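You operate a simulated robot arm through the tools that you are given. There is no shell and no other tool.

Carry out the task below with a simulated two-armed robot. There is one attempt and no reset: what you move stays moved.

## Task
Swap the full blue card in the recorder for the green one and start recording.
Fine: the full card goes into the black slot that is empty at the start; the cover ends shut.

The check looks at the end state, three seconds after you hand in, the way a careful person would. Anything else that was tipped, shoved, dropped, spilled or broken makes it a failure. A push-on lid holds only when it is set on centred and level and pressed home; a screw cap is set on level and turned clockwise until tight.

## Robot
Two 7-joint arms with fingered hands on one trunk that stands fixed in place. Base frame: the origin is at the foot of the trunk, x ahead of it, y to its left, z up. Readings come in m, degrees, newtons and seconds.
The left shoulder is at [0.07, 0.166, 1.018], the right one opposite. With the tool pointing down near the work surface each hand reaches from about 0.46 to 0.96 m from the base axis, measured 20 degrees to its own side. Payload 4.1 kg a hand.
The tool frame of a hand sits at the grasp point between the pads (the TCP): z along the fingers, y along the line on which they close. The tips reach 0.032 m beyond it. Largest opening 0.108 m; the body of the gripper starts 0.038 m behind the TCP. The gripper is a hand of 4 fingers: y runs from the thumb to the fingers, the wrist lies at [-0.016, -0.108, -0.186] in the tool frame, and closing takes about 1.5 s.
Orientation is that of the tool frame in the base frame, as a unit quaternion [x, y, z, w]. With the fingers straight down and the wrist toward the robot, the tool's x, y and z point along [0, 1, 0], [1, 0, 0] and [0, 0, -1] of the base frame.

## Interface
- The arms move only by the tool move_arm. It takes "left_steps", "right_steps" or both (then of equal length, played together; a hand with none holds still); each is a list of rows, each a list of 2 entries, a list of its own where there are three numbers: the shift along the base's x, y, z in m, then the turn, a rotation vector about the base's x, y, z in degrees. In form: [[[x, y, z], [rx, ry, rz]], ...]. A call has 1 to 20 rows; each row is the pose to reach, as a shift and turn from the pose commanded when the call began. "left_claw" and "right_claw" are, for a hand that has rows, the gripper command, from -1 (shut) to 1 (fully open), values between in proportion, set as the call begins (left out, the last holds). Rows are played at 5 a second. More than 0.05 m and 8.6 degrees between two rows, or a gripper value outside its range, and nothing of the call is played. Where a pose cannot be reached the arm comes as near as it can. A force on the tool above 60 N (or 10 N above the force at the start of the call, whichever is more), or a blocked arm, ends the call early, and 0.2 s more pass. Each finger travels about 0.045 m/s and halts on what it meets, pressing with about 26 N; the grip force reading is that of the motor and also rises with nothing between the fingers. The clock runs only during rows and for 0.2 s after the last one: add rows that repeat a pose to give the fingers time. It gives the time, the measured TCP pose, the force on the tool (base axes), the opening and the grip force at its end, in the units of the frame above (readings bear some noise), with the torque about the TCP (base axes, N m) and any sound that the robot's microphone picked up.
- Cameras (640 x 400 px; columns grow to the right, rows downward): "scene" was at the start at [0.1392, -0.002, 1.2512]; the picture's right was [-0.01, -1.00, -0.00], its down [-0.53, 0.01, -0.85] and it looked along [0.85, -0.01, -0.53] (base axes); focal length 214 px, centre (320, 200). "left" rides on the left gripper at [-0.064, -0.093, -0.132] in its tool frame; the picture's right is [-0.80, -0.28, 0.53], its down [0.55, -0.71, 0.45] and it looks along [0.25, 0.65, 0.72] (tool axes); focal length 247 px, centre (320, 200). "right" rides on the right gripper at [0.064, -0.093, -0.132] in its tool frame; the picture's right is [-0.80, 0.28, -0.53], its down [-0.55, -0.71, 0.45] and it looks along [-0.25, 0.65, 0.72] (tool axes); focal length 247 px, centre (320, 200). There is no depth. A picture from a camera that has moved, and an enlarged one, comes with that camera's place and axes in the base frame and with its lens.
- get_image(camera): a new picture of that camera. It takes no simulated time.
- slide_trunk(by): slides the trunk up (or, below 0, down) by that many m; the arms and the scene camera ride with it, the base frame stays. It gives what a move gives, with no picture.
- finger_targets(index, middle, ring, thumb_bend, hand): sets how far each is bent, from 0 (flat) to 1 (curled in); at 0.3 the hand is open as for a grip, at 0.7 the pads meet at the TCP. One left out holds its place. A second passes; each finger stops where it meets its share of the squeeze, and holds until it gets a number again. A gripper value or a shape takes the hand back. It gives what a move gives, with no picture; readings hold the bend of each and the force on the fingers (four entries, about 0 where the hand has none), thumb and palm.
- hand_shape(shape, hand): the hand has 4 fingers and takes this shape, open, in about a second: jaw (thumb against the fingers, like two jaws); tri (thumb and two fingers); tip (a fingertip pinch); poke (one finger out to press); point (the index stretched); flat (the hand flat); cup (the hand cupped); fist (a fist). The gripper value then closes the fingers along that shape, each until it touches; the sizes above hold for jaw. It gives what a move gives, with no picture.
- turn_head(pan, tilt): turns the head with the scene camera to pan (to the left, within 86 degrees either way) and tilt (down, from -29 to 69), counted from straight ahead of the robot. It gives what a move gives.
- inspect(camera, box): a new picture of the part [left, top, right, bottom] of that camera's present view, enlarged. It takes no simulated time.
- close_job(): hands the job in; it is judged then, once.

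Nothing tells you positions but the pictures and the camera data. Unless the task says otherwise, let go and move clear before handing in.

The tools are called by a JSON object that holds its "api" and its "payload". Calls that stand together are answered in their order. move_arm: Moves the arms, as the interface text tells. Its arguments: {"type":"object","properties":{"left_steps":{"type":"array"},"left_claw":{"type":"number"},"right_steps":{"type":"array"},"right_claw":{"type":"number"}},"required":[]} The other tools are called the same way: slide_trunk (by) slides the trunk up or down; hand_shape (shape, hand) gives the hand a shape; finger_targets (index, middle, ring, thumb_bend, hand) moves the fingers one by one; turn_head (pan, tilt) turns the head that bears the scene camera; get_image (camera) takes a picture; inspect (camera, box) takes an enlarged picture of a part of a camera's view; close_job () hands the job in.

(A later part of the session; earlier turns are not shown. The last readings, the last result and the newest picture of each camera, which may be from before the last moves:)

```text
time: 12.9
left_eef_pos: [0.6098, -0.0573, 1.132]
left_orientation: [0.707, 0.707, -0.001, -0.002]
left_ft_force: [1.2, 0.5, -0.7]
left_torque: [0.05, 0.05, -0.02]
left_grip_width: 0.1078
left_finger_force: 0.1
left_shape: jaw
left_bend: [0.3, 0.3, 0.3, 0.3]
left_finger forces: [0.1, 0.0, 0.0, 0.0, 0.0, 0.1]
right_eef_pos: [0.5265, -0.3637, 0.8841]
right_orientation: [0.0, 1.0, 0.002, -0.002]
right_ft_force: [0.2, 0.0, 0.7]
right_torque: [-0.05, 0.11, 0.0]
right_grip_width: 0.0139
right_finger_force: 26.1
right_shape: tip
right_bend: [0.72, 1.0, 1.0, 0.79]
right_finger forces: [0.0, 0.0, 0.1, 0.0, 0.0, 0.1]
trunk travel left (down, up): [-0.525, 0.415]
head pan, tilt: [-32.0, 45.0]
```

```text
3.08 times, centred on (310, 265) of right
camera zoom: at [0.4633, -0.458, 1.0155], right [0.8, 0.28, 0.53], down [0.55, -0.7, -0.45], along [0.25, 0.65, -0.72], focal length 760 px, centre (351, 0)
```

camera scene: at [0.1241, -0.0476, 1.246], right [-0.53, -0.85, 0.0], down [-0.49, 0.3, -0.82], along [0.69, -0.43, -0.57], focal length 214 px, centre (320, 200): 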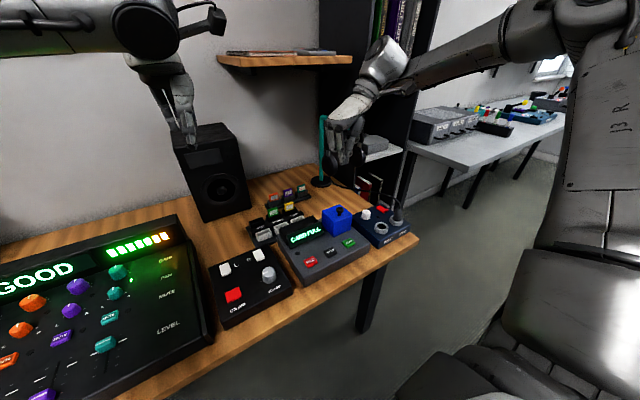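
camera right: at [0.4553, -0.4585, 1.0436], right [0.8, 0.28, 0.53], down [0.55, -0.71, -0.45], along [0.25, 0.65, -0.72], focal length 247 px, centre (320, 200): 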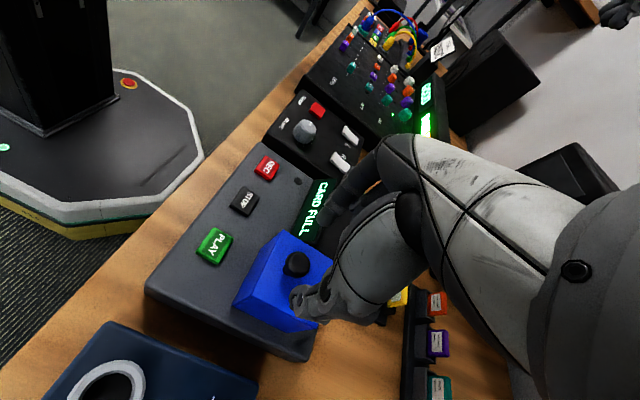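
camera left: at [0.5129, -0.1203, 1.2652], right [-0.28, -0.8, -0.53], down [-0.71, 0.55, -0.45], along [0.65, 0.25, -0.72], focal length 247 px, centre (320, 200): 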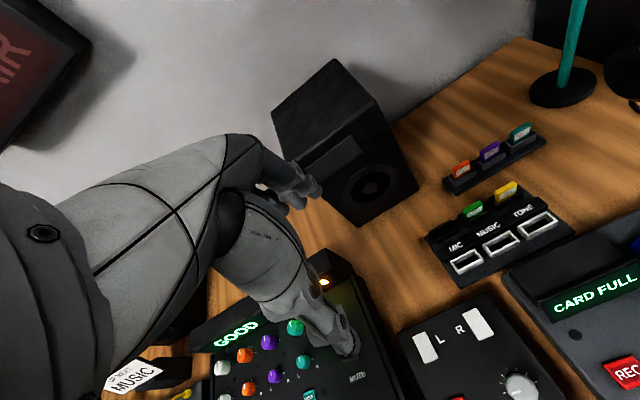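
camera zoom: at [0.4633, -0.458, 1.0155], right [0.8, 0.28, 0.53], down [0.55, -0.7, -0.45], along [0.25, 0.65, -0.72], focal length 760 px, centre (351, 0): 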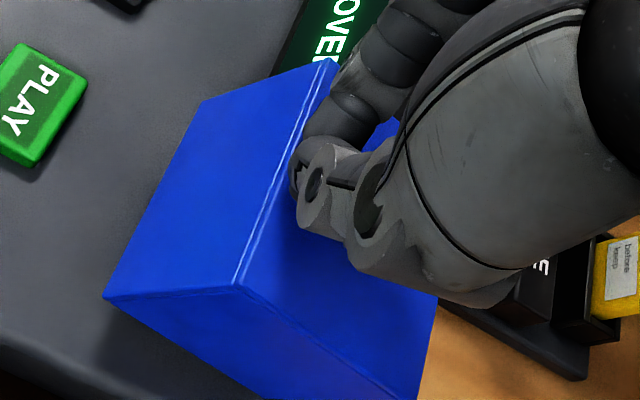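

The display changed from "CARD FULL" to "COVER", and the box or lid seems to have shifted while the fingers slipped. I'll look more closely before moving further.

{"api": "get_image", "payload": {"camera": "scene"}}

{"api": "inspect", "payload": {"camera": "scene", "box": [290, 140, 390, 210]}}

{"api": "get_image", "payload": {"camera": "right"}}

{"api": "inspect", "payload": {"camera": "right", "box": [210, 190, 350, 360]}}

{"api": "inspect", "payload": {"camera": "left", "box": [540, 200, 640, 300]}}

```text
taken
camera scene: at [0.1223, -0.0452, 1.2309], right [-0.53, -0.85, 0.0], down [-0.6, 0.38, -0.7], along [0.6, -0.37, -0.71], focal length 214 px, centre (320, 200)
```

scene: 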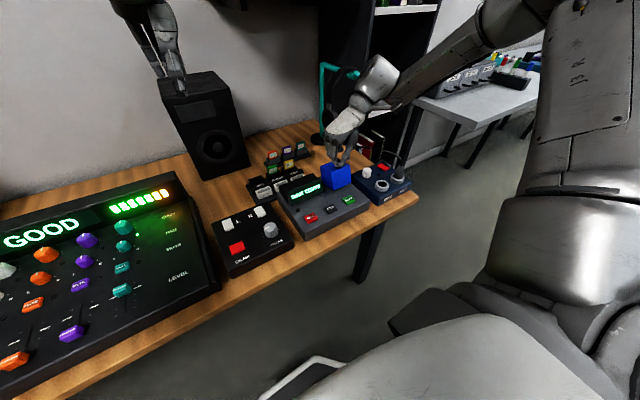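

```text
5.71 times, centred on (340, 175) of scene
camera zoom: at [0.1223, -0.0452, 1.2309], right [-0.53, -0.85, 0.0], down [-0.6, 0.38, -0.7], along [0.6, -0.37, -0.71], focal length 1226 px, centre (206, 343)
```

zoom: 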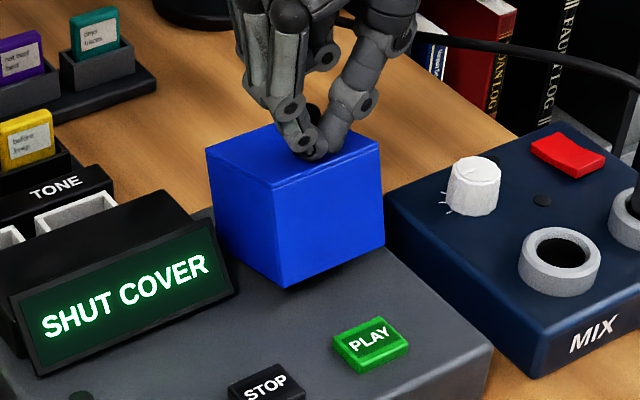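

```text
taken
camera right: at [0.4633, -0.458, 1.0155], right [0.8, 0.28, 0.53], down [0.55, -0.7, -0.45], along [0.25, 0.65, -0.72], focal length 247 px, centre (320, 200)
```

right: 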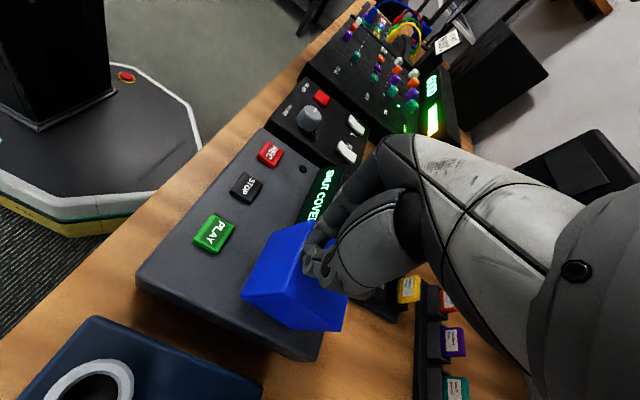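

```text
2.35 times, centred on (280, 275) of right
camera zoom: at [0.4633, -0.458, 1.0155], right [0.8, 0.28, 0.53], down [0.55, -0.7, -0.45], along [0.25, 0.65, -0.72], focal length 581 px, centre (414, 24)
```

zoom: 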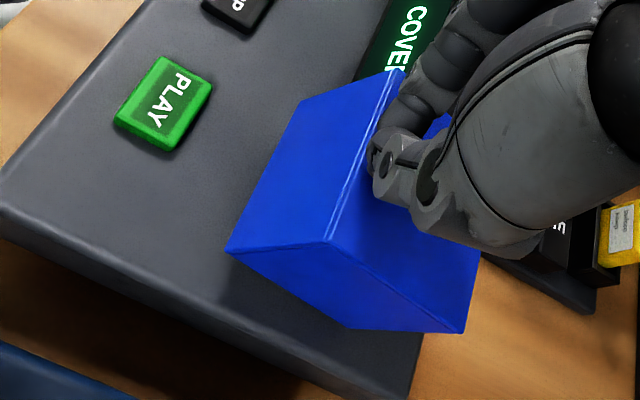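

```text
4.00 times, centred on (590, 250) of left
camera zoom: at [0.5175, -0.1211, 1.2631], right [-0.28, -0.8, -0.53], down [-0.71, 0.55, -0.44], along [0.65, 0.25, -0.72], focal length 988 px, centre (-760, 0)
```

zoom: 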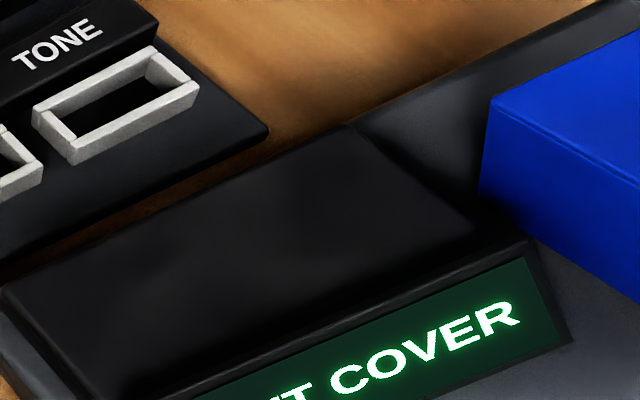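

The display reads "SHUT COVER" and the whole blue hood is tilting about its back-bottom edge, so it's a hinged hood. I'll let a moment pass to see whether it stays put.

{"api": "move_arm", "payload": {"right_steps": [[[0, 0, 0], [0, 0, 0]], [[0, 0, 0], [0, 0, 0]]]}}

{"api": "inspect", "payload": {"camera": "scene", "box": [290, 140, 390, 210]}}

{"api": "inspect", "payload": {"camera": "right", "box": [210, 190, 350, 360]}}

```text
time: 13.5
left_eef_pos: [0.6063, -0.0564, 1.1332]
left_orientation: [0.706, 0.708, 0.0, 0.0]
left_ft_force: [-1.1, 0.8, 0.3]
left_torque: [-0.02, 0.01, 0.01]
left_grip_width: 0.1076
left_finger_force: 0.1
left_shape: jaw
left_bend: [0.3, 0.3, 0.3, 0.3]
left_finger forces: [0.1, 0.1, 0.0, 0.1, 0.0, 0.1]
right_eef_pos: [0.5231, -0.3648, 0.8844]
right_orientation: [0.001, 1.0, 0.0, -0.001]
right_ft_force: [0.0, 0.2, -0.1]
right_torque: [0.03, -0.01, -0.01]
right_grip_width: 0.0138
right_finger_force: 25.7
right_shape: tip
right_bend: [0.72, 1.0, 1.0, 0.79]
right_finger forces: [0.1, 0.0, 0.0, 0.0, 0.1, 0.0]
trunk travel left (down, up): [-0.525, 0.415]
head pan, tilt: [-32.0, 45.0]
```

```text
5.71 times, centred on (340, 175) of scene
camera zoom: at [0.118, -0.0439, 1.2313], right [-0.53, -0.85, 0.0], down [-0.6, 0.38, -0.71], along [0.6, -0.38, -0.71], focal length 1226 px, centre (206, 343)
```

zoom: 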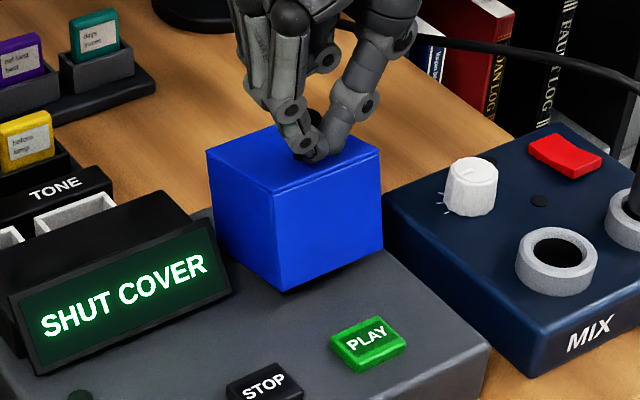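

```text
2.35 times, centred on (280, 275) of right
camera zoom: at [0.4597, -0.4573, 1.0166], right [0.8, 0.28, 0.53], down [0.55, -0.71, -0.45], along [0.25, 0.65, -0.72], focal length 581 px, centre (414, 24)
```

zoom: 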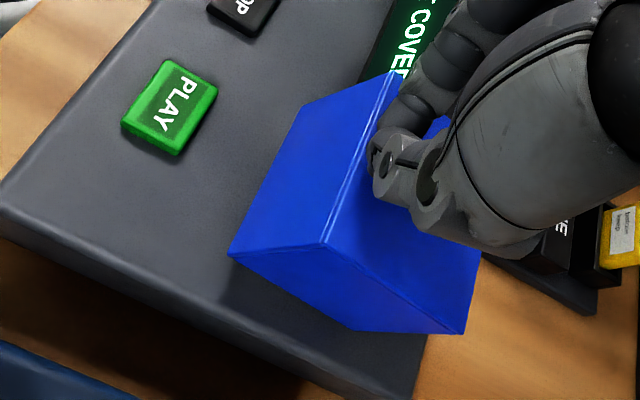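

The hood stays where it's put, tilted about 14° on a back-bottom hinge near (0.566, z 0.776). My fingers are closed just in front of the knob, so I'll push the knob gently backward along its arc to open the hood further.

{"api": "move_arm", "payload": {"right_steps": [[[0.006, 0, 0.002], [0, 0, 0]], [[0.012, 0, 0.004], [0, 0, 0]], [[0.018, 0, 0.006], [0, 0, 0]], [[0.024, 0, 0.008], [0, 0, 0]], [[0.03, 0, 0.01], [0, 0, 0]]]}}

{"api": "inspect", "payload": {"camera": "scene", "box": [290, 140, 390, 210]}}

{"api": "inspect", "payload": {"camera": "right", "box": [210, 190, 350, 360]}}

```text
time: 14.7
left_eef_pos: [0.6073, -0.0563, 1.1336]
left_orientation: [0.707, 0.707, 0.0, 0.0]
left_ft_force: [0.3, -0.1, 0.4]
left_torque: [-0.01, 0.01, 0.0]
left_grip_width: 0.1075
left_finger_force: 0.0
left_shape: jaw
left_bend: [0.3, 0.3, 0.3, 0.3]
left_finger forces: [0.0, 0.0, 0.0, 0.0, 0.1, 0.1]
right_eef_pos: [0.5537, -0.3641, 0.8934]
right_orientation: [0.0, 1.0, 0.0, 0.0]
right_ft_force: [0.1, 0.7, -0.6]
right_torque: [0.04, -0.03, 0.0]
right_grip_width: 0.0139
right_finger_force: 26.1
right_shape: tip
right_bend: [0.72, 1.0, 1.0, 0.79]
right_finger forces: [0.0, 0.0, 0.0, 0.0, 0.1, 0.0]
trunk travel left (down, up): [-0.525, 0.415]
head pan, tilt: [-32.0, 45.0]
```

```text
5.71 times, centred on (340, 175) of scene
camera zoom: at [0.1186, -0.0441, 1.2312], right [-0.53, -0.85, 0.0], down [-0.6, 0.38, -0.71], along [0.6, -0.37, -0.71], focal length 1226 px, centre (206, 343)
```

zoom: 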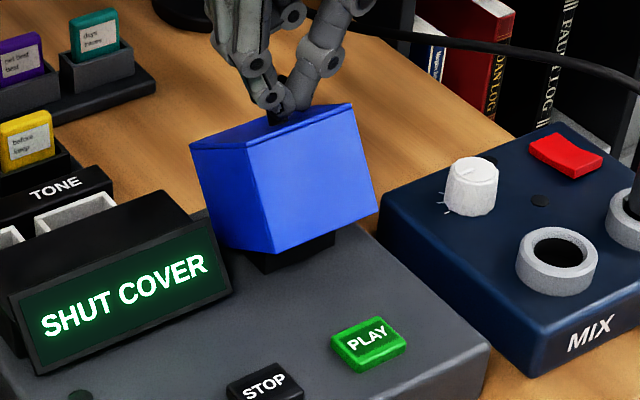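

```text
2.35 times, centred on (280, 275) of right
camera zoom: at [0.4903, -0.4573, 1.0252], right [0.8, 0.28, 0.53], down [0.55, -0.71, -0.45], along [0.25, 0.65, -0.72], focal length 581 px, centre (414, 24)
```

zoom: 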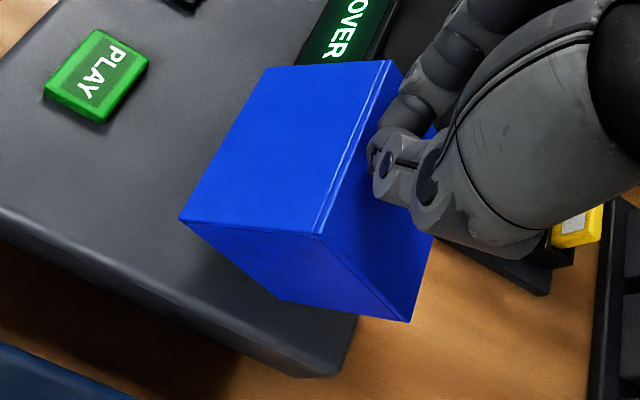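

The hood is now about 38° open and holds itself there. I'll lift the closed fingers over its front edge, come down in front of it, and push the front face back to open it further.

{"api": "move_arm", "payload": {"right_steps": [[[0, 0, 0.02], [0, 0, 0]], [[-0.03, 0, 0.03], [0, 0, 0]], [[-0.065, 0, 0.025], [0, 0, 0]], [[-0.07, 0, 0.0], [0, 0, 0]], [[-0.07, 0, -0.016], [0, 0, 0]], [[-0.05, 0, -0.016], [0, 0, 0]], [[-0.035, 0, -0.016], [0, 0, 0]], [[-0.025, 0, -0.016], [0, 0, 0]], [[-0.015, 0, -0.015], [0, 0, 0]], [[-0.005, 0, -0.014], [0, 0, 0]]]}}

{"api": "inspect", "payload": {"camera": "scene", "box": [290, 140, 390, 210]}}

{"api": "inspect", "payload": {"camera": "right", "box": [210, 190, 350, 360]}}

```text
time: 16.9
left_eef_pos: [0.608, -0.0565, 1.133]
left_orientation: [0.708, 0.707, 0.0, 0.0]
left_ft_force: [0.5, -0.2, -0.9]
left_torque: [0.02, -0.02, 0.01]
left_grip_width: 0.1073
left_finger_force: 0.1
left_shape: jaw
left_bend: [0.3, 0.3, 0.3, 0.3]
left_finger forces: [0.1, 0.0, 0.0, 0.0, 0.1, 0.1]
right_eef_pos: [0.5491, -0.3654, 0.8792]
right_orientation: [0.001, 1.0, 0.0, 0.0]
right_ft_force: [-0.7, 0.3, 1.0]
right_torque: [-0.02, 0.0, 0.03]
right_grip_width: 0.0139
right_finger_force: 25.8
right_shape: tip
right_bend: [0.72, 1.0, 1.0, 0.79]
right_finger forces: [0.0, 0.0, 0.0, 0.0, 0.0, 0.0]
trunk travel left (down, up): [-0.525, 0.415]
head pan, tilt: [-32.0, 45.0]
```

```text
5.71 times, centred on (340, 175) of scene
camera zoom: at [0.1188, -0.0443, 1.2311], right [-0.53, -0.85, 0.0], down [-0.6, 0.38, -0.71], along [0.6, -0.37, -0.71], focal length 1226 px, centre (206, 343)
```

zoom: 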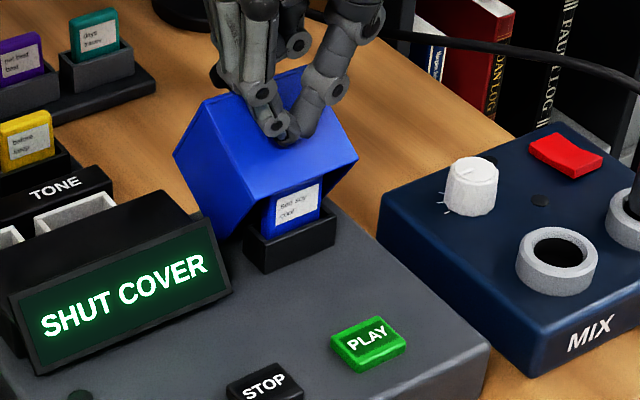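

```text
2.35 times, centred on (280, 275) of right
camera zoom: at [0.4853, -0.458, 1.0111], right [0.8, 0.28, 0.53], down [0.55, -0.71, -0.45], along [0.25, 0.65, -0.72], focal length 581 px, centre (414, 24)
```

zoom: 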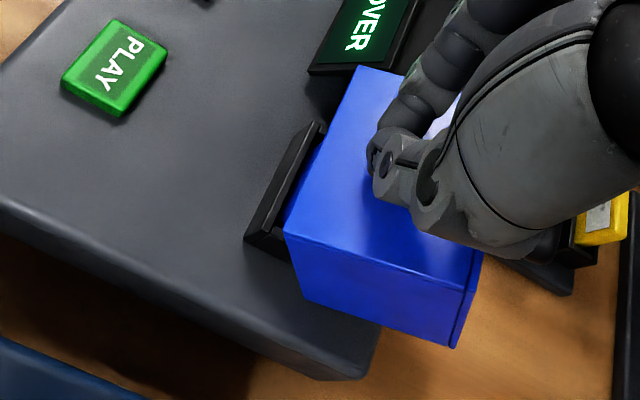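

The blue card is now visible in a black bay, label facing the robot and its width along y. The hood is about 67° open, so I'll move up over its edge and press it further down and back.

{"api": "move_arm", "payload": {"right_steps": [[[0, 0, 0.02], [0, 0, 0]], [[0.03, 0, 0.022], [0, 0, 0]], [[0.05, 0, 0.016], [0, 0, 0]], [[0.055, 0, 0.008], [0, 0, 0]], [[0.057, 0, 0.002], [0, 0, 0]], [[0.059, 0, -0.003], [0, 0, 0]]]}}

{"api": "inspect", "payload": {"camera": "scene", "box": [290, 140, 390, 210]}}

{"api": "inspect", "payload": {"camera": "right", "box": [210, 190, 350, 360]}}

```text
time: 18.3
left_eef_pos: [0.607, -0.0561, 1.132]
left_orientation: [0.707, 0.707, 0.0, 0.0]
left_ft_force: [-0.4, 0.4, 0.1]
left_torque: [0.02, 0.05, 0.03]
left_grip_width: 0.1078
left_finger_force: 0.0
left_shape: jaw
left_bend: [0.3, 0.3, 0.3, 0.3]
left_finger forces: [0.1, 0.0, 0.0, 0.0, 0.0, 0.1]
right_eef_pos: [0.5957, -0.3659, 0.8818]
right_orientation: [0.002, 1.0, 0.0, 0.0]
right_ft_force: [-0.3, 0.3, -0.1]
right_torque: [0.02, -0.01, -0.01]
right_grip_width: 0.0137
right_finger_force: 26.3
right_shape: tip
right_bend: [0.72, 1.0, 1.0, 0.79]
right_finger forces: [0.0, 0.0, 0.0, 0.0, 0.0, 0.1]
right hand out of reach, approached as far as the arm can: row 4, 5, 6
trunk travel left (down, up): [-0.525, 0.415]
head pan, tilt: [-32.0, 45.0]
```

```text
5.71 times, centred on (340, 175) of scene
camera zoom: at [0.1183, -0.044, 1.2312], right [-0.53, -0.85, 0.0], down [-0.6, 0.38, -0.71], along [0.6, -0.37, -0.71], focal length 1226 px, centre (206, 343)
```

zoom: 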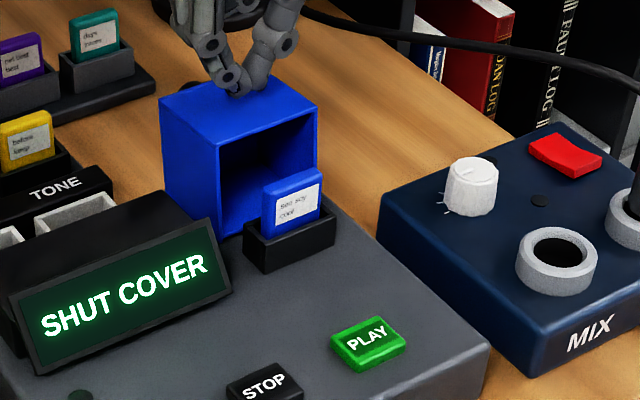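

```text
2.35 times, centred on (280, 275) of right
camera zoom: at [0.5315, -0.4584, 1.0139], right [0.8, 0.28, 0.53], down [0.55, -0.71, -0.45], along [0.25, 0.65, -0.72], focal length 581 px, centre (414, 24)
```

zoom: 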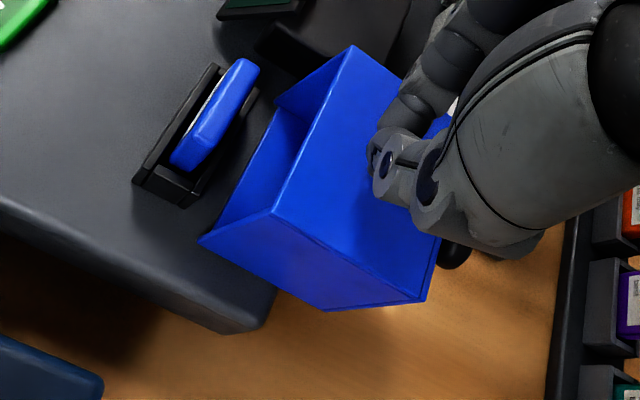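

The hood is about 83° open and I've hit the reach limit for this yaw. I'll lift clear and turn the right hand back to wrist-toward-robot, moving the left arm out of the way at the same time.

{"api": "move_arm", "payload": {"right_steps": [[[-0.005, 0, 0.03], [0, 0, 0]], [[-0.02, 0, 0.07], [0, 0, 0]], [[-0.03, 0, 0.11], [0, 0, -8]], [[-0.035, 0, 0.13], [0, 0, -16]], [[-0.035, 0, 0.13], [0, 0, -24]], [[-0.035, 0, 0.13], [0, 0, -32]], [[-0.035, 0, 0.13], [0, 0, -40]], [[-0.035, 0, 0.13], [0, 0, -48]], [[-0.035, 0, 0.13], [0, 0, -56]], [[-0.035, 0, 0.13], [0, 0, -64]], [[-0.035, 0, 0.13], [0, 0, -72]], [[-0.035, 0, 0.13], [0, 0, -80]], [[-0.035, 0, 0.13], [0, 0, -88]], [[-0.035, 0, 0.13], [0, 0, -90]]], "left_steps": [[[0, 0, 0], [0, 0, 0]], [[-0.01, 0.02, 0], [0, 0, 0]], [[-0.02, 0.04, 0], [0, 0, 0]], [[-0.03, 0.06, 0], [0, 0, 0]], [[-0.04, 0.08, 0], [0, 0, 0]], [[-0.05, 0.1, 0], [0, 0, 0]], [[-0.06, 0.12, 0], [0, 0, 0]], [[-0.06, 0.14, 0], [0, 0, 0]], [[-0.06, 0.16, 0], [0, 0, 0]], [[-0.06, 0.18, 0], [0, 0, 0]], [[-0.06, 0.2, 0], [0, 0, 0]], [[-0.06, 0.22, 0], [0, 0, 0]], [[-0.06, 0.24, 0], [0, 0, 0]], [[-0.06, 0.25, 0], [0, 0, 0]]]}}

{"api": "get_image", "payload": {"camera": "right"}}

{"api": "inspect", "payload": {"camera": "scene", "box": [290, 130, 390, 210]}}

```text
time: 21.3
left_eef_pos: [0.5458, 0.1916, 1.1328]
left_orientation: [0.707, 0.707, 0.0, 0.0]
left_ft_force: [-0.3, 0.2, -0.1]
left_torque: [0.03, -0.03, -0.02]
left_grip_width: 0.1076
left_finger_force: 0.1
left_shape: jaw
left_bend: [0.3, 0.3, 0.3, 0.3]
left_finger forces: [0.1, 0.1, 0.0, 0.0, 0.0, 0.1]
right_eef_pos: [0.5602, -0.3998, 1.0103]
right_orientation: [0.701, 0.713, 0.007, -0.006]
right_ft_force: [0.1, 0.0, -0.3]
right_torque: [0.0, 0.0, -0.03]
right_grip_width: 0.0138
right_finger_force: 25.9
right_shape: tip
right_bend: [0.72, 1.0, 1.0, 0.79]
right_finger forces: [0.0, 0.0, 0.0, 0.0, 0.0, 0.0]
right hand out of reach, approached as far as the arm can: row 13, 14
trunk travel left (down, up): [-0.525, 0.415]
head pan, tilt: [-32.0, 45.0]
```

```text
taken
camera right: at [0.4665, -0.3393, 1.1424], right [0.3, -0.8, 0.52], down [-0.7, -0.55, -0.46], along [0.66, -0.23, -0.72], focal length 247 px, centre (320, 200)
```

right: 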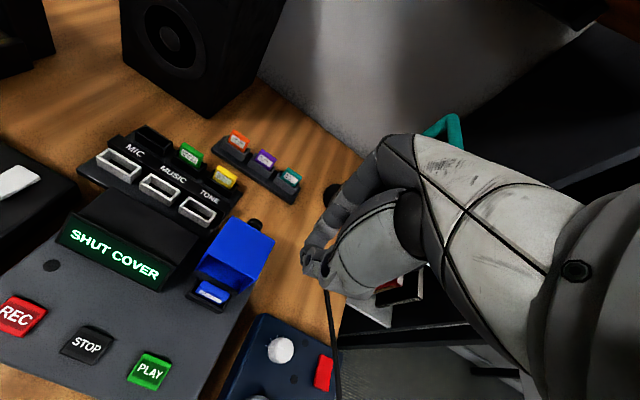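

```text
5.00 times, centred on (340, 170) of scene
camera zoom: at [0.1183, -0.044, 1.2312], right [-0.53, -0.85, 0.0], down [-0.6, 0.38, -0.71], along [0.6, -0.37, -0.71], focal length 1072 px, centre (220, 350)
```

zoom: 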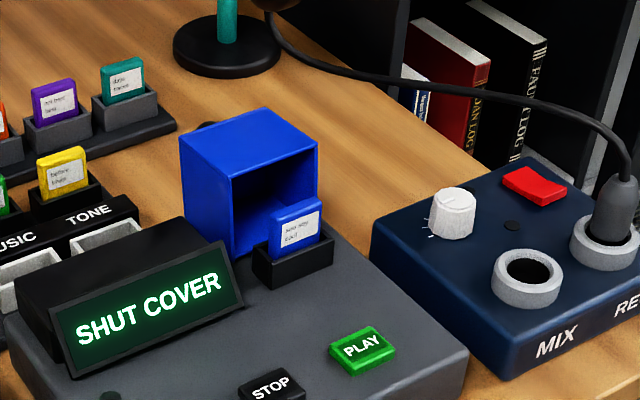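

The yaw is nearly back but the arm stopped short by a few cm. I'll look at the arm's posture and the wider scene before continuing.

{"api": "get_image", "payload": {"camera": "scene"}}

{"api": "move_arm", "payload": {"right_steps": [[[0, 0, 0], [0, 0, 0]], [[0, 0, 0], [0, 0, 0]]]}}

```text
taken
camera scene: at [0.1183, -0.044, 1.2312], right [-0.53, -0.85, 0.0], down [-0.6, 0.38, -0.71], along [0.6, -0.37, -0.71], focal length 214 px, centre (320, 200)
```

scene: 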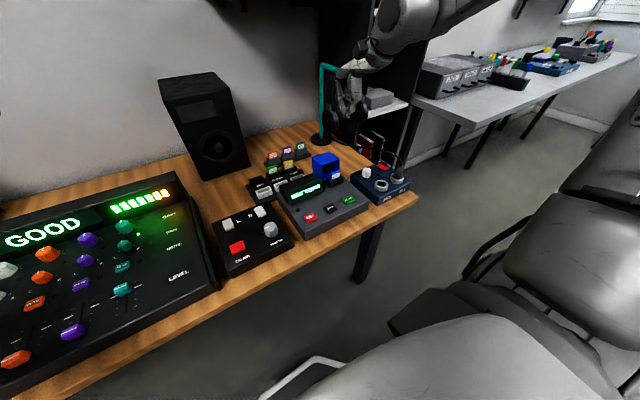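

```text
time: 21.9
left_eef_pos: [0.5475, 0.1917, 1.132]
left_orientation: [0.707, 0.708, 0.0, 0.0]
left_ft_force: [0.2, -0.2, 0.3]
left_torque: [0.02, 0.03, 0.0]
left_grip_width: 0.1079
left_finger_force: 0.1
left_shape: jaw
left_bend: [0.3, 0.3, 0.3, 0.3]
left_finger forces: [0.0, 0.1, 0.1, 0.0, 0.0, 0.0]
right_eef_pos: [0.5599, -0.3995, 1.0089]
right_orientation: [0.7, 0.714, 0.006, -0.005]
right_ft_force: [0.3, -0.1, -0.7]
right_torque: [-0.01, -0.03, 0.0]
right_grip_width: 0.0141
right_finger_force: 25.8
right_shape: tip
right_bend: [0.72, 1.0, 1.0, 0.79]
right_finger forces: [0.0, 0.1, 0.1, 0.1, 0.0, 0.0]
trunk travel left (down, up): [-0.525, 0.415]
head pan, tilt: [-32.0, 45.0]
```

The arm holds at the clipped pose. I'll try stepping it toward the recorder's centreline to see whether it can still get there.

{"api": "move_arm", "payload": {"right_steps": [[[0, 0.01, 0.0], [0, 0, 0]], [[0, 0.02, 0.0], [0, 0, 0]], [[0, 0.034, 0.0], [0, 0, 0]], [[0, 0.034, 0.0], [0, 0, -1]]]}}

```text
time: 22.9
left_eef_pos: [0.5466, 0.1925, 1.1323]
left_orientation: [0.707, 0.707, 0.0, 0.0]
left_ft_force: [0.0, -0.6, 0.1]
left_torque: [0.0, 0.01, -0.06]
left_grip_width: 0.1075
left_finger_force: 0.2
left_shape: jaw
left_bend: [0.3, 0.3, 0.3, 0.3]
left_finger forces: [0.1, 0.0, 0.1, 0.1, 0.0, 0.0]
right_eef_pos: [0.5594, -0.4066, 1.0069]
right_orientation: [0.706, 0.708, 0.007, -0.006]
right_ft_force: [0.4, 0.5, 0.1]
right_torque: [0.03, 0.0, -0.02]
right_grip_width: 0.0138
right_finger_force: 26.3
right_shape: tip
right_bend: [0.72, 1.0, 1.0, 0.79]
right_finger forces: [0.0, 0.0, 0.0, 0.0, 0.0, 0.0]
right hand out of reach, approached as far as the arm can: row 1, 2, 3, 4
trunk travel left (down, up): [-0.525, 0.415]
head pan, tilt: [-32.0, 45.0]
```

It's blocked toward +y at this height, probably by a joint limit. The stated reach holds near the work surface, so I'll lower the hand, still clear of the hood, and try again.

{"api": "move_arm", "payload": {"right_steps": [[[-0.01, -0.01, -0.03], [0, 0, 0]], [[-0.02, -0.01, -0.06], [0, 0, 0]], [[-0.02, 0.0, -0.09], [0, 0, 0]], [[-0.02, 0.01, -0.09], [0, 0, 0]], [[-0.02, 0.02, -0.09], [0, 0, 0]], [[-0.02, 0.03, -0.09], [0, 0, 0]], [[-0.02, 0.04, -0.09], [0, 0, 0]]]}}

```text
time: 24.5
left_eef_pos: [0.5466, 0.193, 1.1322]
left_orientation: [0.707, 0.708, 0.0, 0.0]
left_ft_force: [-0.8, 0.0, -0.4]
left_torque: [-0.01, 0.01, 0.01]
left_grip_width: 0.1076
left_finger_force: 0.1
left_shape: jaw
left_bend: [0.3, 0.3, 0.3, 0.3]
left_finger forces: [0.1, 0.0, 0.0, 0.0, 0.1, 0.0]
right_eef_pos: [0.5368, -0.3979, 0.9128]
right_orientation: [0.708, 0.706, 0.007, -0.006]
right_ft_force: [-0.3, -0.2, -0.3]
right_torque: [0.0, -0.01, 0.02]
right_grip_width: 0.0139
right_finger_force: 25.9
right_shape: tip
right_bend: [0.72, 1.0, 1.0, 0.79]
right_finger forces: [0.0, 0.0, 0.0, 0.0, 0.1, 0.0]
right hand out of reach, approached as far as the arm can: row 3, 4, 5, 6, 7
trunk travel left (down, up): [-0.525, 0.415]
head pan, tilt: [-32.0, 45.0]
```

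The limit persists around y≈-0.398 and depends on the arm's posture. I'll retreat to near the starting pose and approach from there with yaw 0.

{"api": "move_arm", "payload": {"right_steps": [[[0, -0.01, 0.03], [0, 0, 0]], [[-0.01, -0.03, 0.07], [0, 0, 0]], [[-0.03, -0.06, 0.1], [0, 0, 0]], [[-0.05, -0.08, 0.12], [0, 0, 0]], [[-0.07, -0.095, 0.124], [0, 0, 0]], [[-0.079, -0.095, 0.124], [0, 0, 0]]]}}

{"api": "turn_head", "payload": {"pan": -50, "tilt": 20}}

{"api": "get_image", "payload": {"camera": "scene"}}

```text
time: 25.9
left_eef_pos: [0.547, 0.1938, 1.1318]
left_orientation: [0.707, 0.707, -0.001, 0.0]
left_ft_force: [-0.4, -0.4, 0.0]
left_torque: [0.02, 0.0, -0.01]
left_grip_width: 0.1074
left_finger_force: 0.1
left_shape: jaw
left_bend: [0.3, 0.3, 0.3, 0.3]
left_finger forces: [0.1, 0.0, 0.0, 0.0, 0.0, 0.1]
right_eef_pos: [0.4601, -0.4942, 1.038]
right_orientation: [0.714, 0.7, 0.0, 0.0]
right_ft_force: [0.3, -0.5, 0.5]
right_torque: [0.02, -0.01, -0.01]
right_grip_width: 0.0141
right_finger_force: 25.8
right_shape: tip
right_bend: [0.72, 1.0, 1.0, 0.79]
right_finger forces: [0.0, 0.0, 0.1, 0.1, 0.0, 0.0]
trunk travel left (down, up): [-0.525, 0.415]
head pan, tilt: [-32.0, 45.0]
```

```text
time: 26.8
left_eef_pos: [0.5466, 0.193, 1.1329]
left_orientation: [0.707, 0.707, 0.0, 0.0]
left_ft_force: [-0.2, -0.4, -0.2]
left_torque: [0.01, -0.01, -0.01]
left_grip_width: 0.1077
left_finger_force: 0.1
left_shape: jaw
left_bend: [0.3, 0.3, 0.3, 0.3]
left_finger forces: [0.0, 0.0, 0.0, 0.0, 0.1, 0.1]
right_eef_pos: [0.4595, -0.4939, 1.0392]
right_orientation: [0.714, 0.7, -0.001, 0.0]
right_ft_force: [-0.4, 0.0, -0.2]
right_torque: [-0.01, 0.0, 0.01]
right_grip_width: 0.0138
right_finger_force: 26.1
right_shape: tip
right_bend: [0.72, 1.0, 1.0, 0.79]
right_finger forces: [0.1, 0.0, 0.0, 0.0, 0.1, 0.0]
trunk travel left (down, up): [-0.525, 0.415]
head pan, tilt: [-50.0, 20.0]
```

```text
taken
camera scene: at [0.1093, -0.0722, 1.2698], right [-0.77, -0.64, 0.0], down [-0.22, 0.26, -0.94], along [0.6, -0.72, -0.34], focal length 214 px, centre (320, 200)
```

scene: 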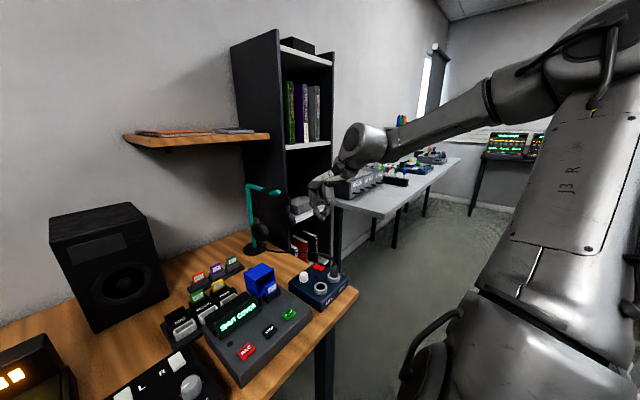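

The elbow is high and out to the side, which forces the wrist to its limit. Raising the trunk should let the arm reach downward more comfortably and give a steeper camera view, so I'll try that and then approach again.

{"api": "slide_trunk", "payload": {"by": 0.2}}

{"api": "move_arm", "payload": {"right_steps": [[[0.01, 0.005, -0.04], [0, 0, 0]], [[0.02, 0.01, -0.08], [0, 0, 0]], [[0.03, 0.02, -0.12], [0, 0, 0]], [[0.04, 0.03, -0.16], [0, 0, 0]], [[0.05, 0.04, -0.2], [0, 0, 0]], [[0.06, 0.05, -0.24], [0, 0, 0]], [[0.07, 0.06, -0.28], [0, 0, 0]], [[0.07, 0.07, -0.3], [0, 0, 0]]]}}

```text
time: 29.0
left_eef_pos: [0.5475, 0.1923, 1.3332]
left_orientation: [0.708, 0.707, 0.0, 0.0]
left_ft_force: [0.2, -0.5, 0.0]
left_torque: [0.04, -0.02, 0.03]
left_grip_width: 0.1076
left_finger_force: 0.0
left_shape: jaw
left_bend: [0.3, 0.3, 0.3, 0.3]
left_finger forces: [0.0, 0.0, 0.0, 0.0, 0.0, 0.1]
right_eef_pos: [0.4601, -0.4942, 1.239]
right_orientation: [0.714, 0.7, 0.0, 0.0]
right_ft_force: [0.3, -0.2, 0.1]
right_torque: [0.0, -0.02, 0.03]
right_grip_width: 0.0137
right_finger_force: 26.3
right_shape: tip
right_bend: [0.72, 1.0, 1.0, 0.79]
right_finger forces: [0.0, 0.0, 0.0, 0.0, 0.0, 0.1]
trunk travel left (down, up): [-0.725, 0.215]
head pan, tilt: [-50.0, 20.0]
```

```text
time: 30.8
left_eef_pos: [0.5484, 0.1936, 1.3317]
left_orientation: [0.707, 0.707, 0.0, 0.0]
left_ft_force: [-0.2, 0.2, 0.3]
left_torque: [-0.01, -0.03, 0.03]
left_grip_width: 0.1073
left_finger_force: 0.0
left_shape: jaw
left_bend: [0.3, 0.3, 0.3, 0.3]
left_finger forces: [0.1, 0.0, 0.0, 0.0, 0.0, 0.0]
right_eef_pos: [0.5329, -0.4219, 0.9392]
right_orientation: [0.714, 0.7, 0.0, 0.001]
right_ft_force: [1.5, -0.2, 0.3]
right_torque: [-0.03, 0.04, 0.02]
right_grip_width: 0.0139
right_finger_force: 26.0
right_shape: tip
right_bend: [0.72, 1.0, 1.0, 0.79]
right_finger forces: [0.0, 0.1, 0.0, 0.1, 0.0, 0.0]
trunk travel left (down, up): [-0.725, 0.215]
head pan, tilt: [-50.0, 20.0]
```

No limit was reported this time. I'll continue to y≈-0.365 and correct the small yaw error.

{"api": "move_arm", "payload": {"right_steps": [[[0.005, 0.015, 0], [0, 0, 0.5]], [[0.01, 0.03, 0], [0, 0, 1.1]], [[0.012, 0.045, 0], [0, 0, 1.1]], [[0.012, 0.057, 0], [0, 0, 1.1]]]}}

{"api": "turn_head", "payload": {"pan": -32, "tilt": 50}}

{"api": "get_image", "payload": {"camera": "scene"}}

{"api": "get_image", "payload": {"camera": "right"}}

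```text
time: 31.8
left_eef_pos: [0.5477, 0.1933, 1.3319]
left_orientation: [0.707, 0.707, 0.0, 0.0]
left_ft_force: [0.2, -0.2, 0.1]
left_torque: [0.01, -0.02, 0.02]
left_grip_width: 0.1078
left_finger_force: 0.0
left_shape: jaw
left_bend: [0.3, 0.3, 0.3, 0.3]
left_finger forces: [0.0, 0.0, 0.0, 0.0, 0.1, 0.0]
right_eef_pos: [0.5424, -0.3658, 0.9374]
right_orientation: [0.707, 0.707, 0.001, 0.0]
right_ft_force: [0.2, -0.1, 0.0]
right_torque: [0.0, -0.01, -0.02]
right_grip_width: 0.014
right_finger_force: 25.8
right_shape: tip
right_bend: [0.72, 1.0, 1.0, 0.79]
right_finger forces: [0.0, 0.0, 0.0, 0.0, 0.1, 0.0]
trunk travel left (down, up): [-0.725, 0.215]
head pan, tilt: [-50.0, 20.0]
```

```text
time: 32.7
left_eef_pos: [0.5468, 0.1931, 1.3322]
left_orientation: [0.707, 0.707, 0.0, -0.001]
left_ft_force: [-0.4, -0.1, -0.3]
left_torque: [-0.02, -0.01, 0.03]
left_grip_width: 0.1078
left_finger_force: 0.0
left_shape: jaw
left_bend: [0.3, 0.3, 0.3, 0.3]
left_finger forces: [0.0, 0.1, 0.0, 0.1, 0.0, 0.0]
right_eef_pos: [0.5423, -0.3666, 0.9392]
right_orientation: [0.707, 0.707, 0.0, 0.0]
right_ft_force: [0.2, -0.3, 0.1]
right_torque: [0.0, 0.03, -0.01]
right_grip_width: 0.0137
right_finger_force: 24.9
right_shape: tip
right_bend: [0.72, 1.0, 1.0, 0.79]
right_finger forces: [0.0, 0.1, 0.1, 0.0, 0.0, 0.0]
trunk travel left (down, up): [-0.725, 0.215]
head pan, tilt: [-32.0, 50.0]
```

```text
taken
camera scene: at [0.1148, -0.0418, 1.4244], right [-0.53, -0.85, 0.0], down [-0.65, 0.41, -0.64], along [0.55, -0.34, -0.77], focal length 214 px, centre (320, 200)
```

scene: 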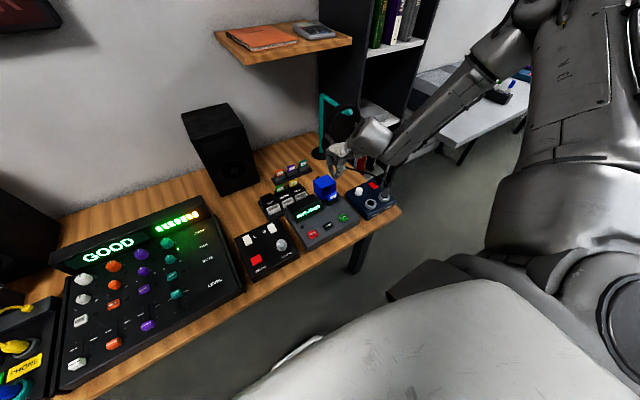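

```text
taken
camera right: at [0.4499, -0.3026, 1.0706], right [0.28, -0.8, 0.53], down [-0.71, -0.55, -0.45], along [0.65, -0.25, -0.72], focal length 247 px, centre (320, 200)
```

right: 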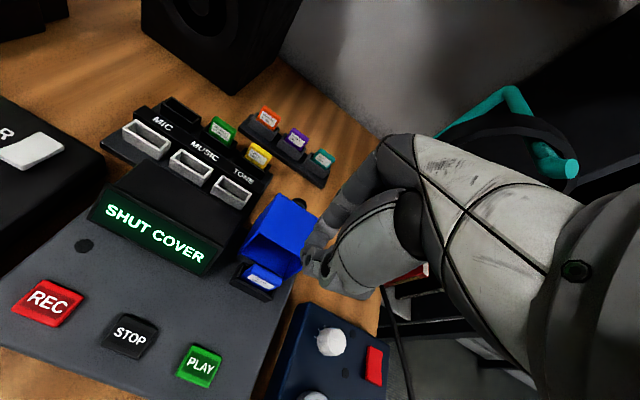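

The trunk height fixes the reach, and I'm at (0.542, -0.366) with yaw 0. Now I'll zoom in on the card bay and racks to get accurate positions.

{"api": "inspect", "payload": {"camera": "right", "box": [215, 195, 311, 300]}}

{"api": "inspect", "payload": {"camera": "scene", "box": [306, 165, 354, 205]}}

{"api": "inspect", "payload": {"camera": "scene", "box": [255, 160, 319, 220]}}

{"api": "inspect", "payload": {"camera": "right", "box": [110, 90, 270, 190]}}

```text
3.81 times, centred on (263, 248) of right
camera zoom: at [0.4499, -0.3026, 1.0706], right [0.28, -0.8, 0.53], down [-0.71, -0.55, -0.45], along [0.65, -0.25, -0.72], focal length 941 px, centre (537, 19)
```

zoom: 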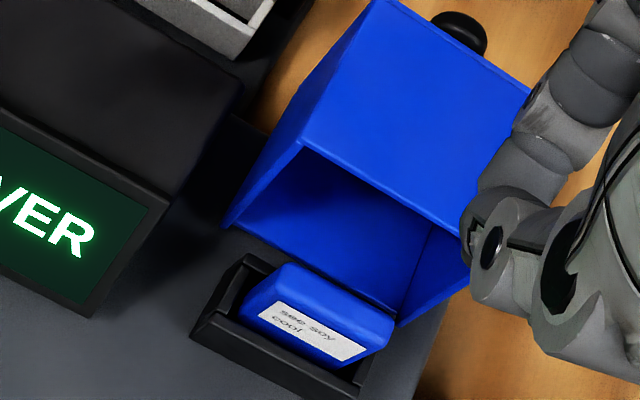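

```text
10.00 times, centred on (330, 185) of scene
camera zoom: at [0.1148, -0.0418, 1.4244], right [-0.53, -0.85, 0.0], down [-0.65, 0.41, -0.64], along [0.55, -0.34, -0.77], focal length 2145 px, centre (220, 350)
```

zoom: 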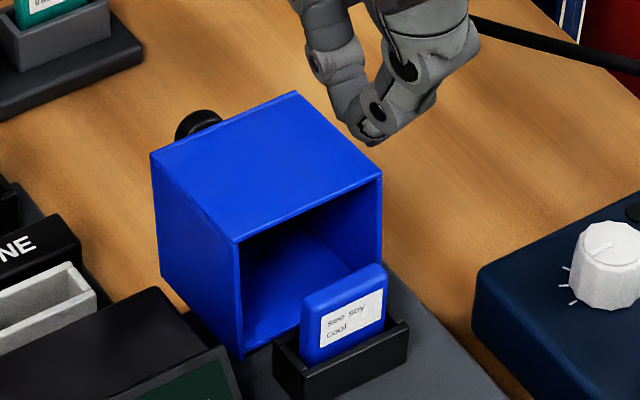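

```text
6.67 times, centred on (287, 190) of scene
camera zoom: at [0.1148, -0.0418, 1.4244], right [-0.53, -0.85, 0.0], down [-0.65, 0.41, -0.64], along [0.55, -0.34, -0.77], focal length 1430 px, centre (540, 267)
```

zoom: 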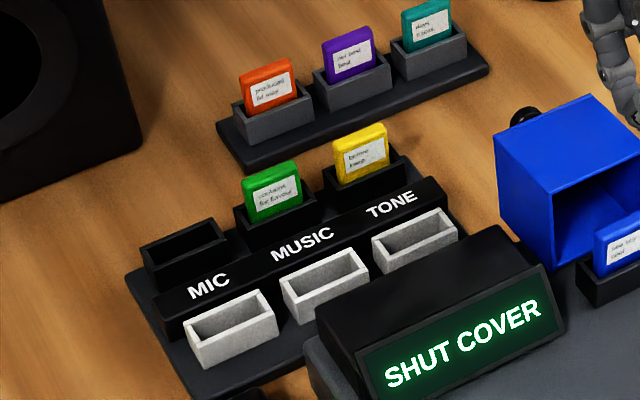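

```text
4.00 times, centred on (190, 140) of right
camera zoom: at [0.4499, -0.3026, 1.0706], right [0.28, -0.8, 0.53], down [-0.71, -0.55, -0.45], along [0.65, -0.25, -0.72], focal length 988 px, centre (840, 440)
```

zoom: 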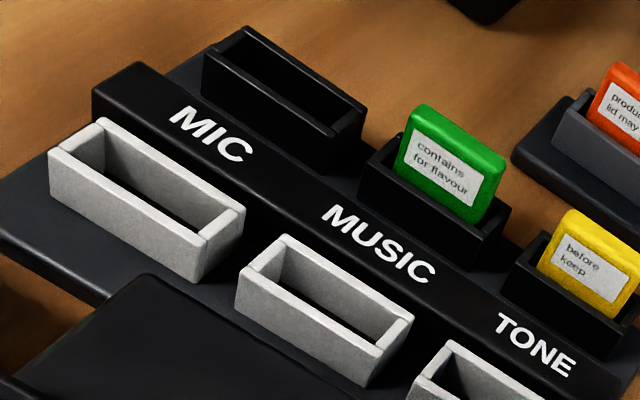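

I'll zoom in tighter on the blue card and its bay from both cameras.

{"api": "inspect", "payload": {"camera": "scene", "box": [325, 175, 357, 195]}}

{"api": "inspect", "payload": {"camera": "scene", "box": [325, 185, 357, 205]}}

{"api": "inspect", "payload": {"camera": "right", "box": [225, 250, 289, 300]}}

```text
16.00 times, centred on (341, 185) of scene
camera zoom: at [0.1148, -0.0418, 1.4244], right [-0.53, -0.85, 0.0], down [-0.65, 0.41, -0.64], along [0.55, -0.34, -0.77], focal length 3432 px, centre (-16, 440)
```

zoom: 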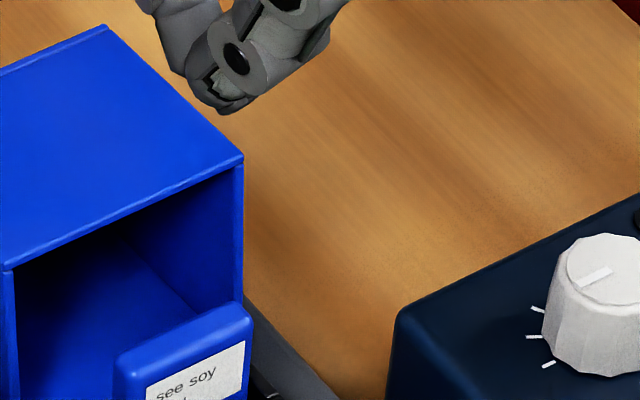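

```text
16.00 times, centred on (341, 195) of scene
camera zoom: at [0.1148, -0.0418, 1.4244], right [-0.53, -0.85, 0.0], down [-0.65, 0.41, -0.64], along [0.55, -0.34, -0.77], focal length 3432 px, centre (-16, 280)
```

zoom: 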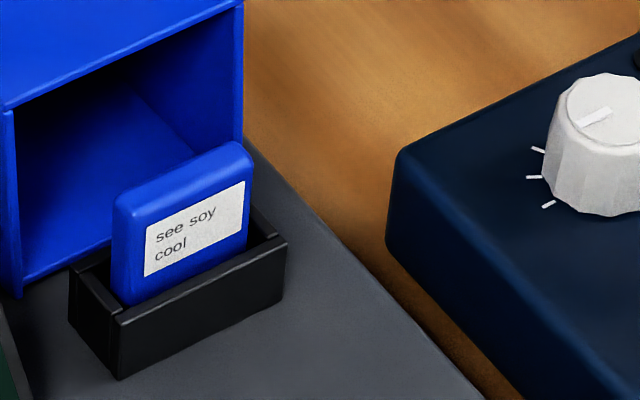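

```text
8.00 times, centred on (257, 275) of right
camera zoom: at [0.4499, -0.3026, 1.0706], right [0.28, -0.8, 0.53], down [-0.71, -0.55, -0.45], along [0.65, -0.25, -0.72], focal length 1976 px, centre (824, -400)
```

zoom: 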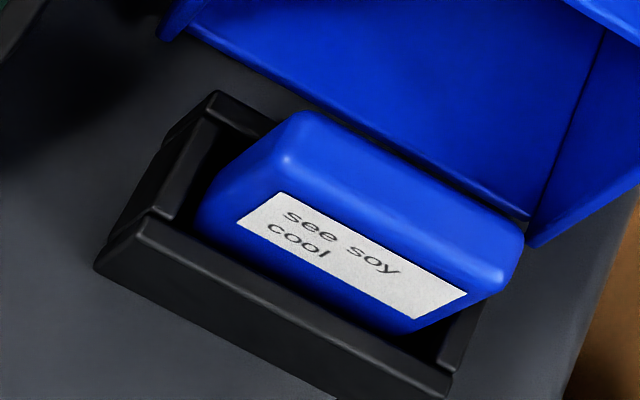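

The card is centred at about (0.5455, -0.366), top z≈0.822, and the bay rim is at z≈0.792. The open hood's rim is at x≈0.570, z≈0.843, which is tight behind the card. I'll back up and see how the three-finger "tri" shape looks, since it should hold the card more steadily.

{"api": "move_arm", "payload": {"right_steps": [[[-0.01, 0, 0.03], [0, 0, 0]], [[-0.02, 0, 0.06], [0, 0, 0]]]}}

{"api": "hand_shape", "payload": {"shape": "tri", "hand": "right"}}

{"api": "move_arm", "payload": {"right_steps": [[[0, 0, 0], [0, 0, 0]], [[0, 0, 0], [0, 0, 0]], [[0, 0, 0], [0, 0, 0]], [[0, 0, 0], [0, 0, 0]], [[0, 0, 0], [0, 0, 0]], [[0, 0, 0], [0, 0, 0]], [[0, 0, 0], [0, 0, 0]]], "right_claw": -0.45}}

{"api": "inspect", "payload": {"camera": "scene", "box": [300, 110, 396, 190]}}

{"api": "get_image", "payload": {"camera": "right"}}

```text
time: 33.3
left_eef_pos: [0.5462, 0.1939, 1.3334]
left_orientation: [0.707, 0.707, 0.0, 0.001]
left_ft_force: [-0.2, 0.4, -0.1]
left_torque: [0.0, 0.03, 0.01]
left_grip_width: 0.1077
left_finger_force: 0.1
left_shape: jaw
left_bend: [0.3, 0.3, 0.3, 0.3]
left_finger forces: [0.0, 0.1, 0.0, 0.0, 0.1, 0.0]
right_eef_pos: [0.519, -0.3676, 0.9977]
right_orientation: [0.706, 0.708, 0.0, 0.001]
right_ft_force: [0.1, 0.2, 0.1]
right_torque: [0.0, 0.03, 0.04]
right_grip_width: 0.0139
right_finger_force: 25.5
right_shape: tip
right_bend: [0.72, 1.0, 1.0, 0.79]
right_finger forces: [0.1, 0.1, 0.0, 0.1, 0.1, 0.0]
trunk travel left (down, up): [-0.725, 0.215]
head pan, tilt: [-32.0, 50.0]
```

```text
time: 34.2
left_eef_pos: [0.5479, 0.193, 1.3321]
left_orientation: [0.707, 0.707, 0.0, 0.0]
left_ft_force: [-1.0, -0.1, -0.4]
left_torque: [-0.01, 0.03, -0.01]
left_grip_width: 0.1076
left_finger_force: 0.1
left_shape: jaw
left_bend: [0.3, 0.3, 0.3, 0.3]
left_finger forces: [0.0, 0.0, 0.0, 0.0, 0.0, 0.0]
right_eef_pos: [0.5205, -0.367, 0.9976]
right_orientation: [0.707, 0.707, 0.0, 0.0]
right_ft_force: [0.0, 0.4, 0.4]
right_torque: [0.01, 0.02, 0.0]
right_grip_width: 0.1078
right_finger_force: 0.0
right_shape: tri
right_bend: [0.3, 0.3, 0.99, 0.3]
right_finger forces: [0.0, 0.0, 0.0, 0.1, 0.1, 0.0]
trunk travel left (down, up): [-0.725, 0.215]
head pan, tilt: [-32.0, 50.0]
```

```text
time: 35.8
left_eef_pos: [0.547, 0.1928, 1.3327]
left_orientation: [0.706, 0.708, 0.001, 0.0]
left_ft_force: [-0.3, -0.5, 0.1]
left_torque: [0.0, 0.01, 0.01]
left_grip_width: 0.1074
left_finger_force: 0.1
left_shape: jaw
left_bend: [0.3, 0.3, 0.3, 0.3]
left_finger forces: [0.1, 0.0, 0.1, 0.0, 0.0, 0.0]
right_eef_pos: [0.5213, -0.367, 0.9967]
right_orientation: [0.708, 0.707, 0.001, 0.001]
right_ft_force: [-0.4, -0.1, -0.7]
right_torque: [0.0, 0.02, 0.0]
right_grip_width: 0.0302
right_finger_force: 0.0
right_shape: tri
right_bend: [0.74, 0.55, 0.99, 0.74]
right_finger forces: [0.0, 0.1, 0.0, 0.1, 0.1, 0.0]
trunk travel left (down, up): [-0.725, 0.215]
head pan, tilt: [-32.0, 50.0]
```

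```text
5.00 times, centred on (348, 150) of scene
camera zoom: at [0.1148, -0.0417, 1.4243], right [-0.53, -0.85, 0.0], down [-0.65, 0.41, -0.64], along [0.54, -0.34, -0.77], focal length 1072 px, centre (180, 450)
```

zoom: 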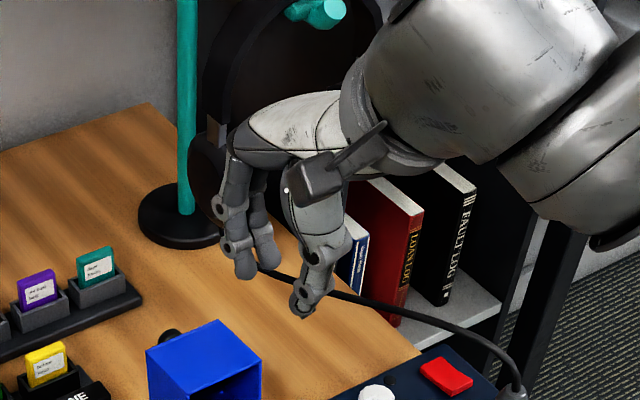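

```text
taken
camera right: at [0.4287, -0.3033, 1.1292], right [0.28, -0.8, 0.53], down [-0.71, -0.55, -0.45], along [0.65, -0.25, -0.72], focal length 247 px, centre (320, 200)
```

right: 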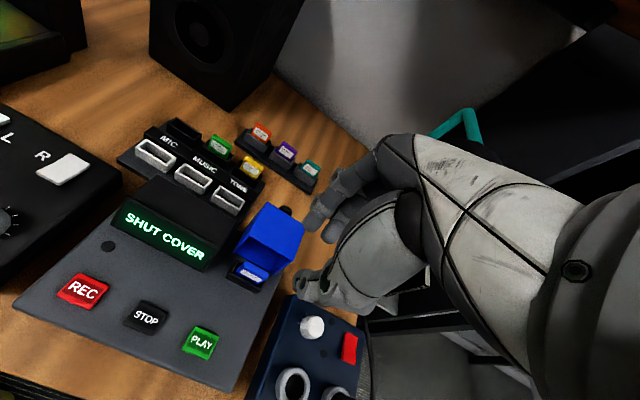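

The fingers flare outward above the tips, so I want more room behind the card. I'll close the fingers and press gently on the hood's upturned face, further back, to see if it opens beyond 93°.

{"api": "move_arm", "payload": {"right_steps": [[[0.03, 0, 0], [0, 0, 0]], [[0.06, 0, 0], [0, 0, 0]], [[0.09, 0, -0.02], [0, 0, 0]], [[0.095, 0, -0.06], [0, 0, 0]], [[0.095, 0, -0.1], [0, 0, 0]], [[0.095, 0, -0.112], [0, 0, 0]], [[0.095, 0, -0.12], [0, 0, 0]]], "right_claw": -1}}

{"api": "inspect", "payload": {"camera": "scene", "box": [300, 140, 364, 200]}}

```text
time: 37.4
left_eef_pos: [0.5468, 0.1926, 1.3321]
left_orientation: [0.707, 0.707, 0.0, -0.001]
left_ft_force: [-0.2, -0.1, 0.1]
left_torque: [0.02, 0.02, 0.02]
left_grip_width: 0.1079
left_finger_force: 0.1
left_shape: jaw
left_bend: [0.3, 0.3, 0.3, 0.3]
left_finger forces: [0.0, 0.0, 0.1, 0.0, 0.0, 0.0]
right_eef_pos: [0.585, -0.3795, 0.9315]
right_orientation: [0.707, 0.707, 0.0, -0.001]
right_ft_force: [0.5, -0.7, -0.1]
right_torque: [0.03, 0.01, -0.01]
right_grip_width: 0.0
right_finger_force: 26.3
right_shape: tri
right_bend: [0.7, 0.7, 1.0, 0.5]
right_finger forces: [0.0, 0.0, 0.0, 0.0, 0.1, 0.1]
right hand out of reach, approached as far as the arm can: row 4, 5, 6, 7
trunk travel left (down, up): [-0.725, 0.215]
head pan, tilt: [-32.0, 50.0]
```

```text
6.67 times, centred on (332, 170) of scene
camera zoom: at [0.1148, -0.0417, 1.4243], right [-0.53, -0.85, 0.0], down [-0.65, 0.41, -0.64], along [0.54, -0.34, -0.77], focal length 1430 px, centre (240, 400)
```

zoom: 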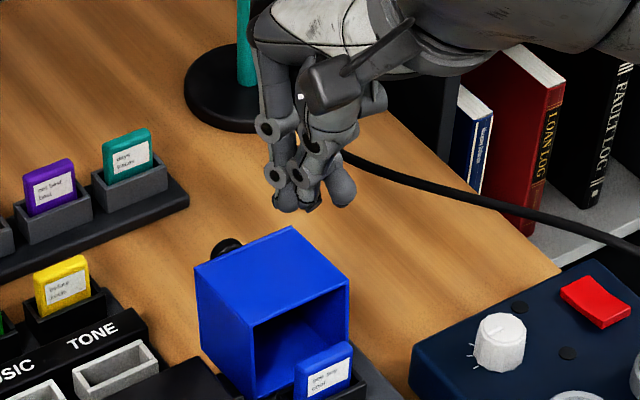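

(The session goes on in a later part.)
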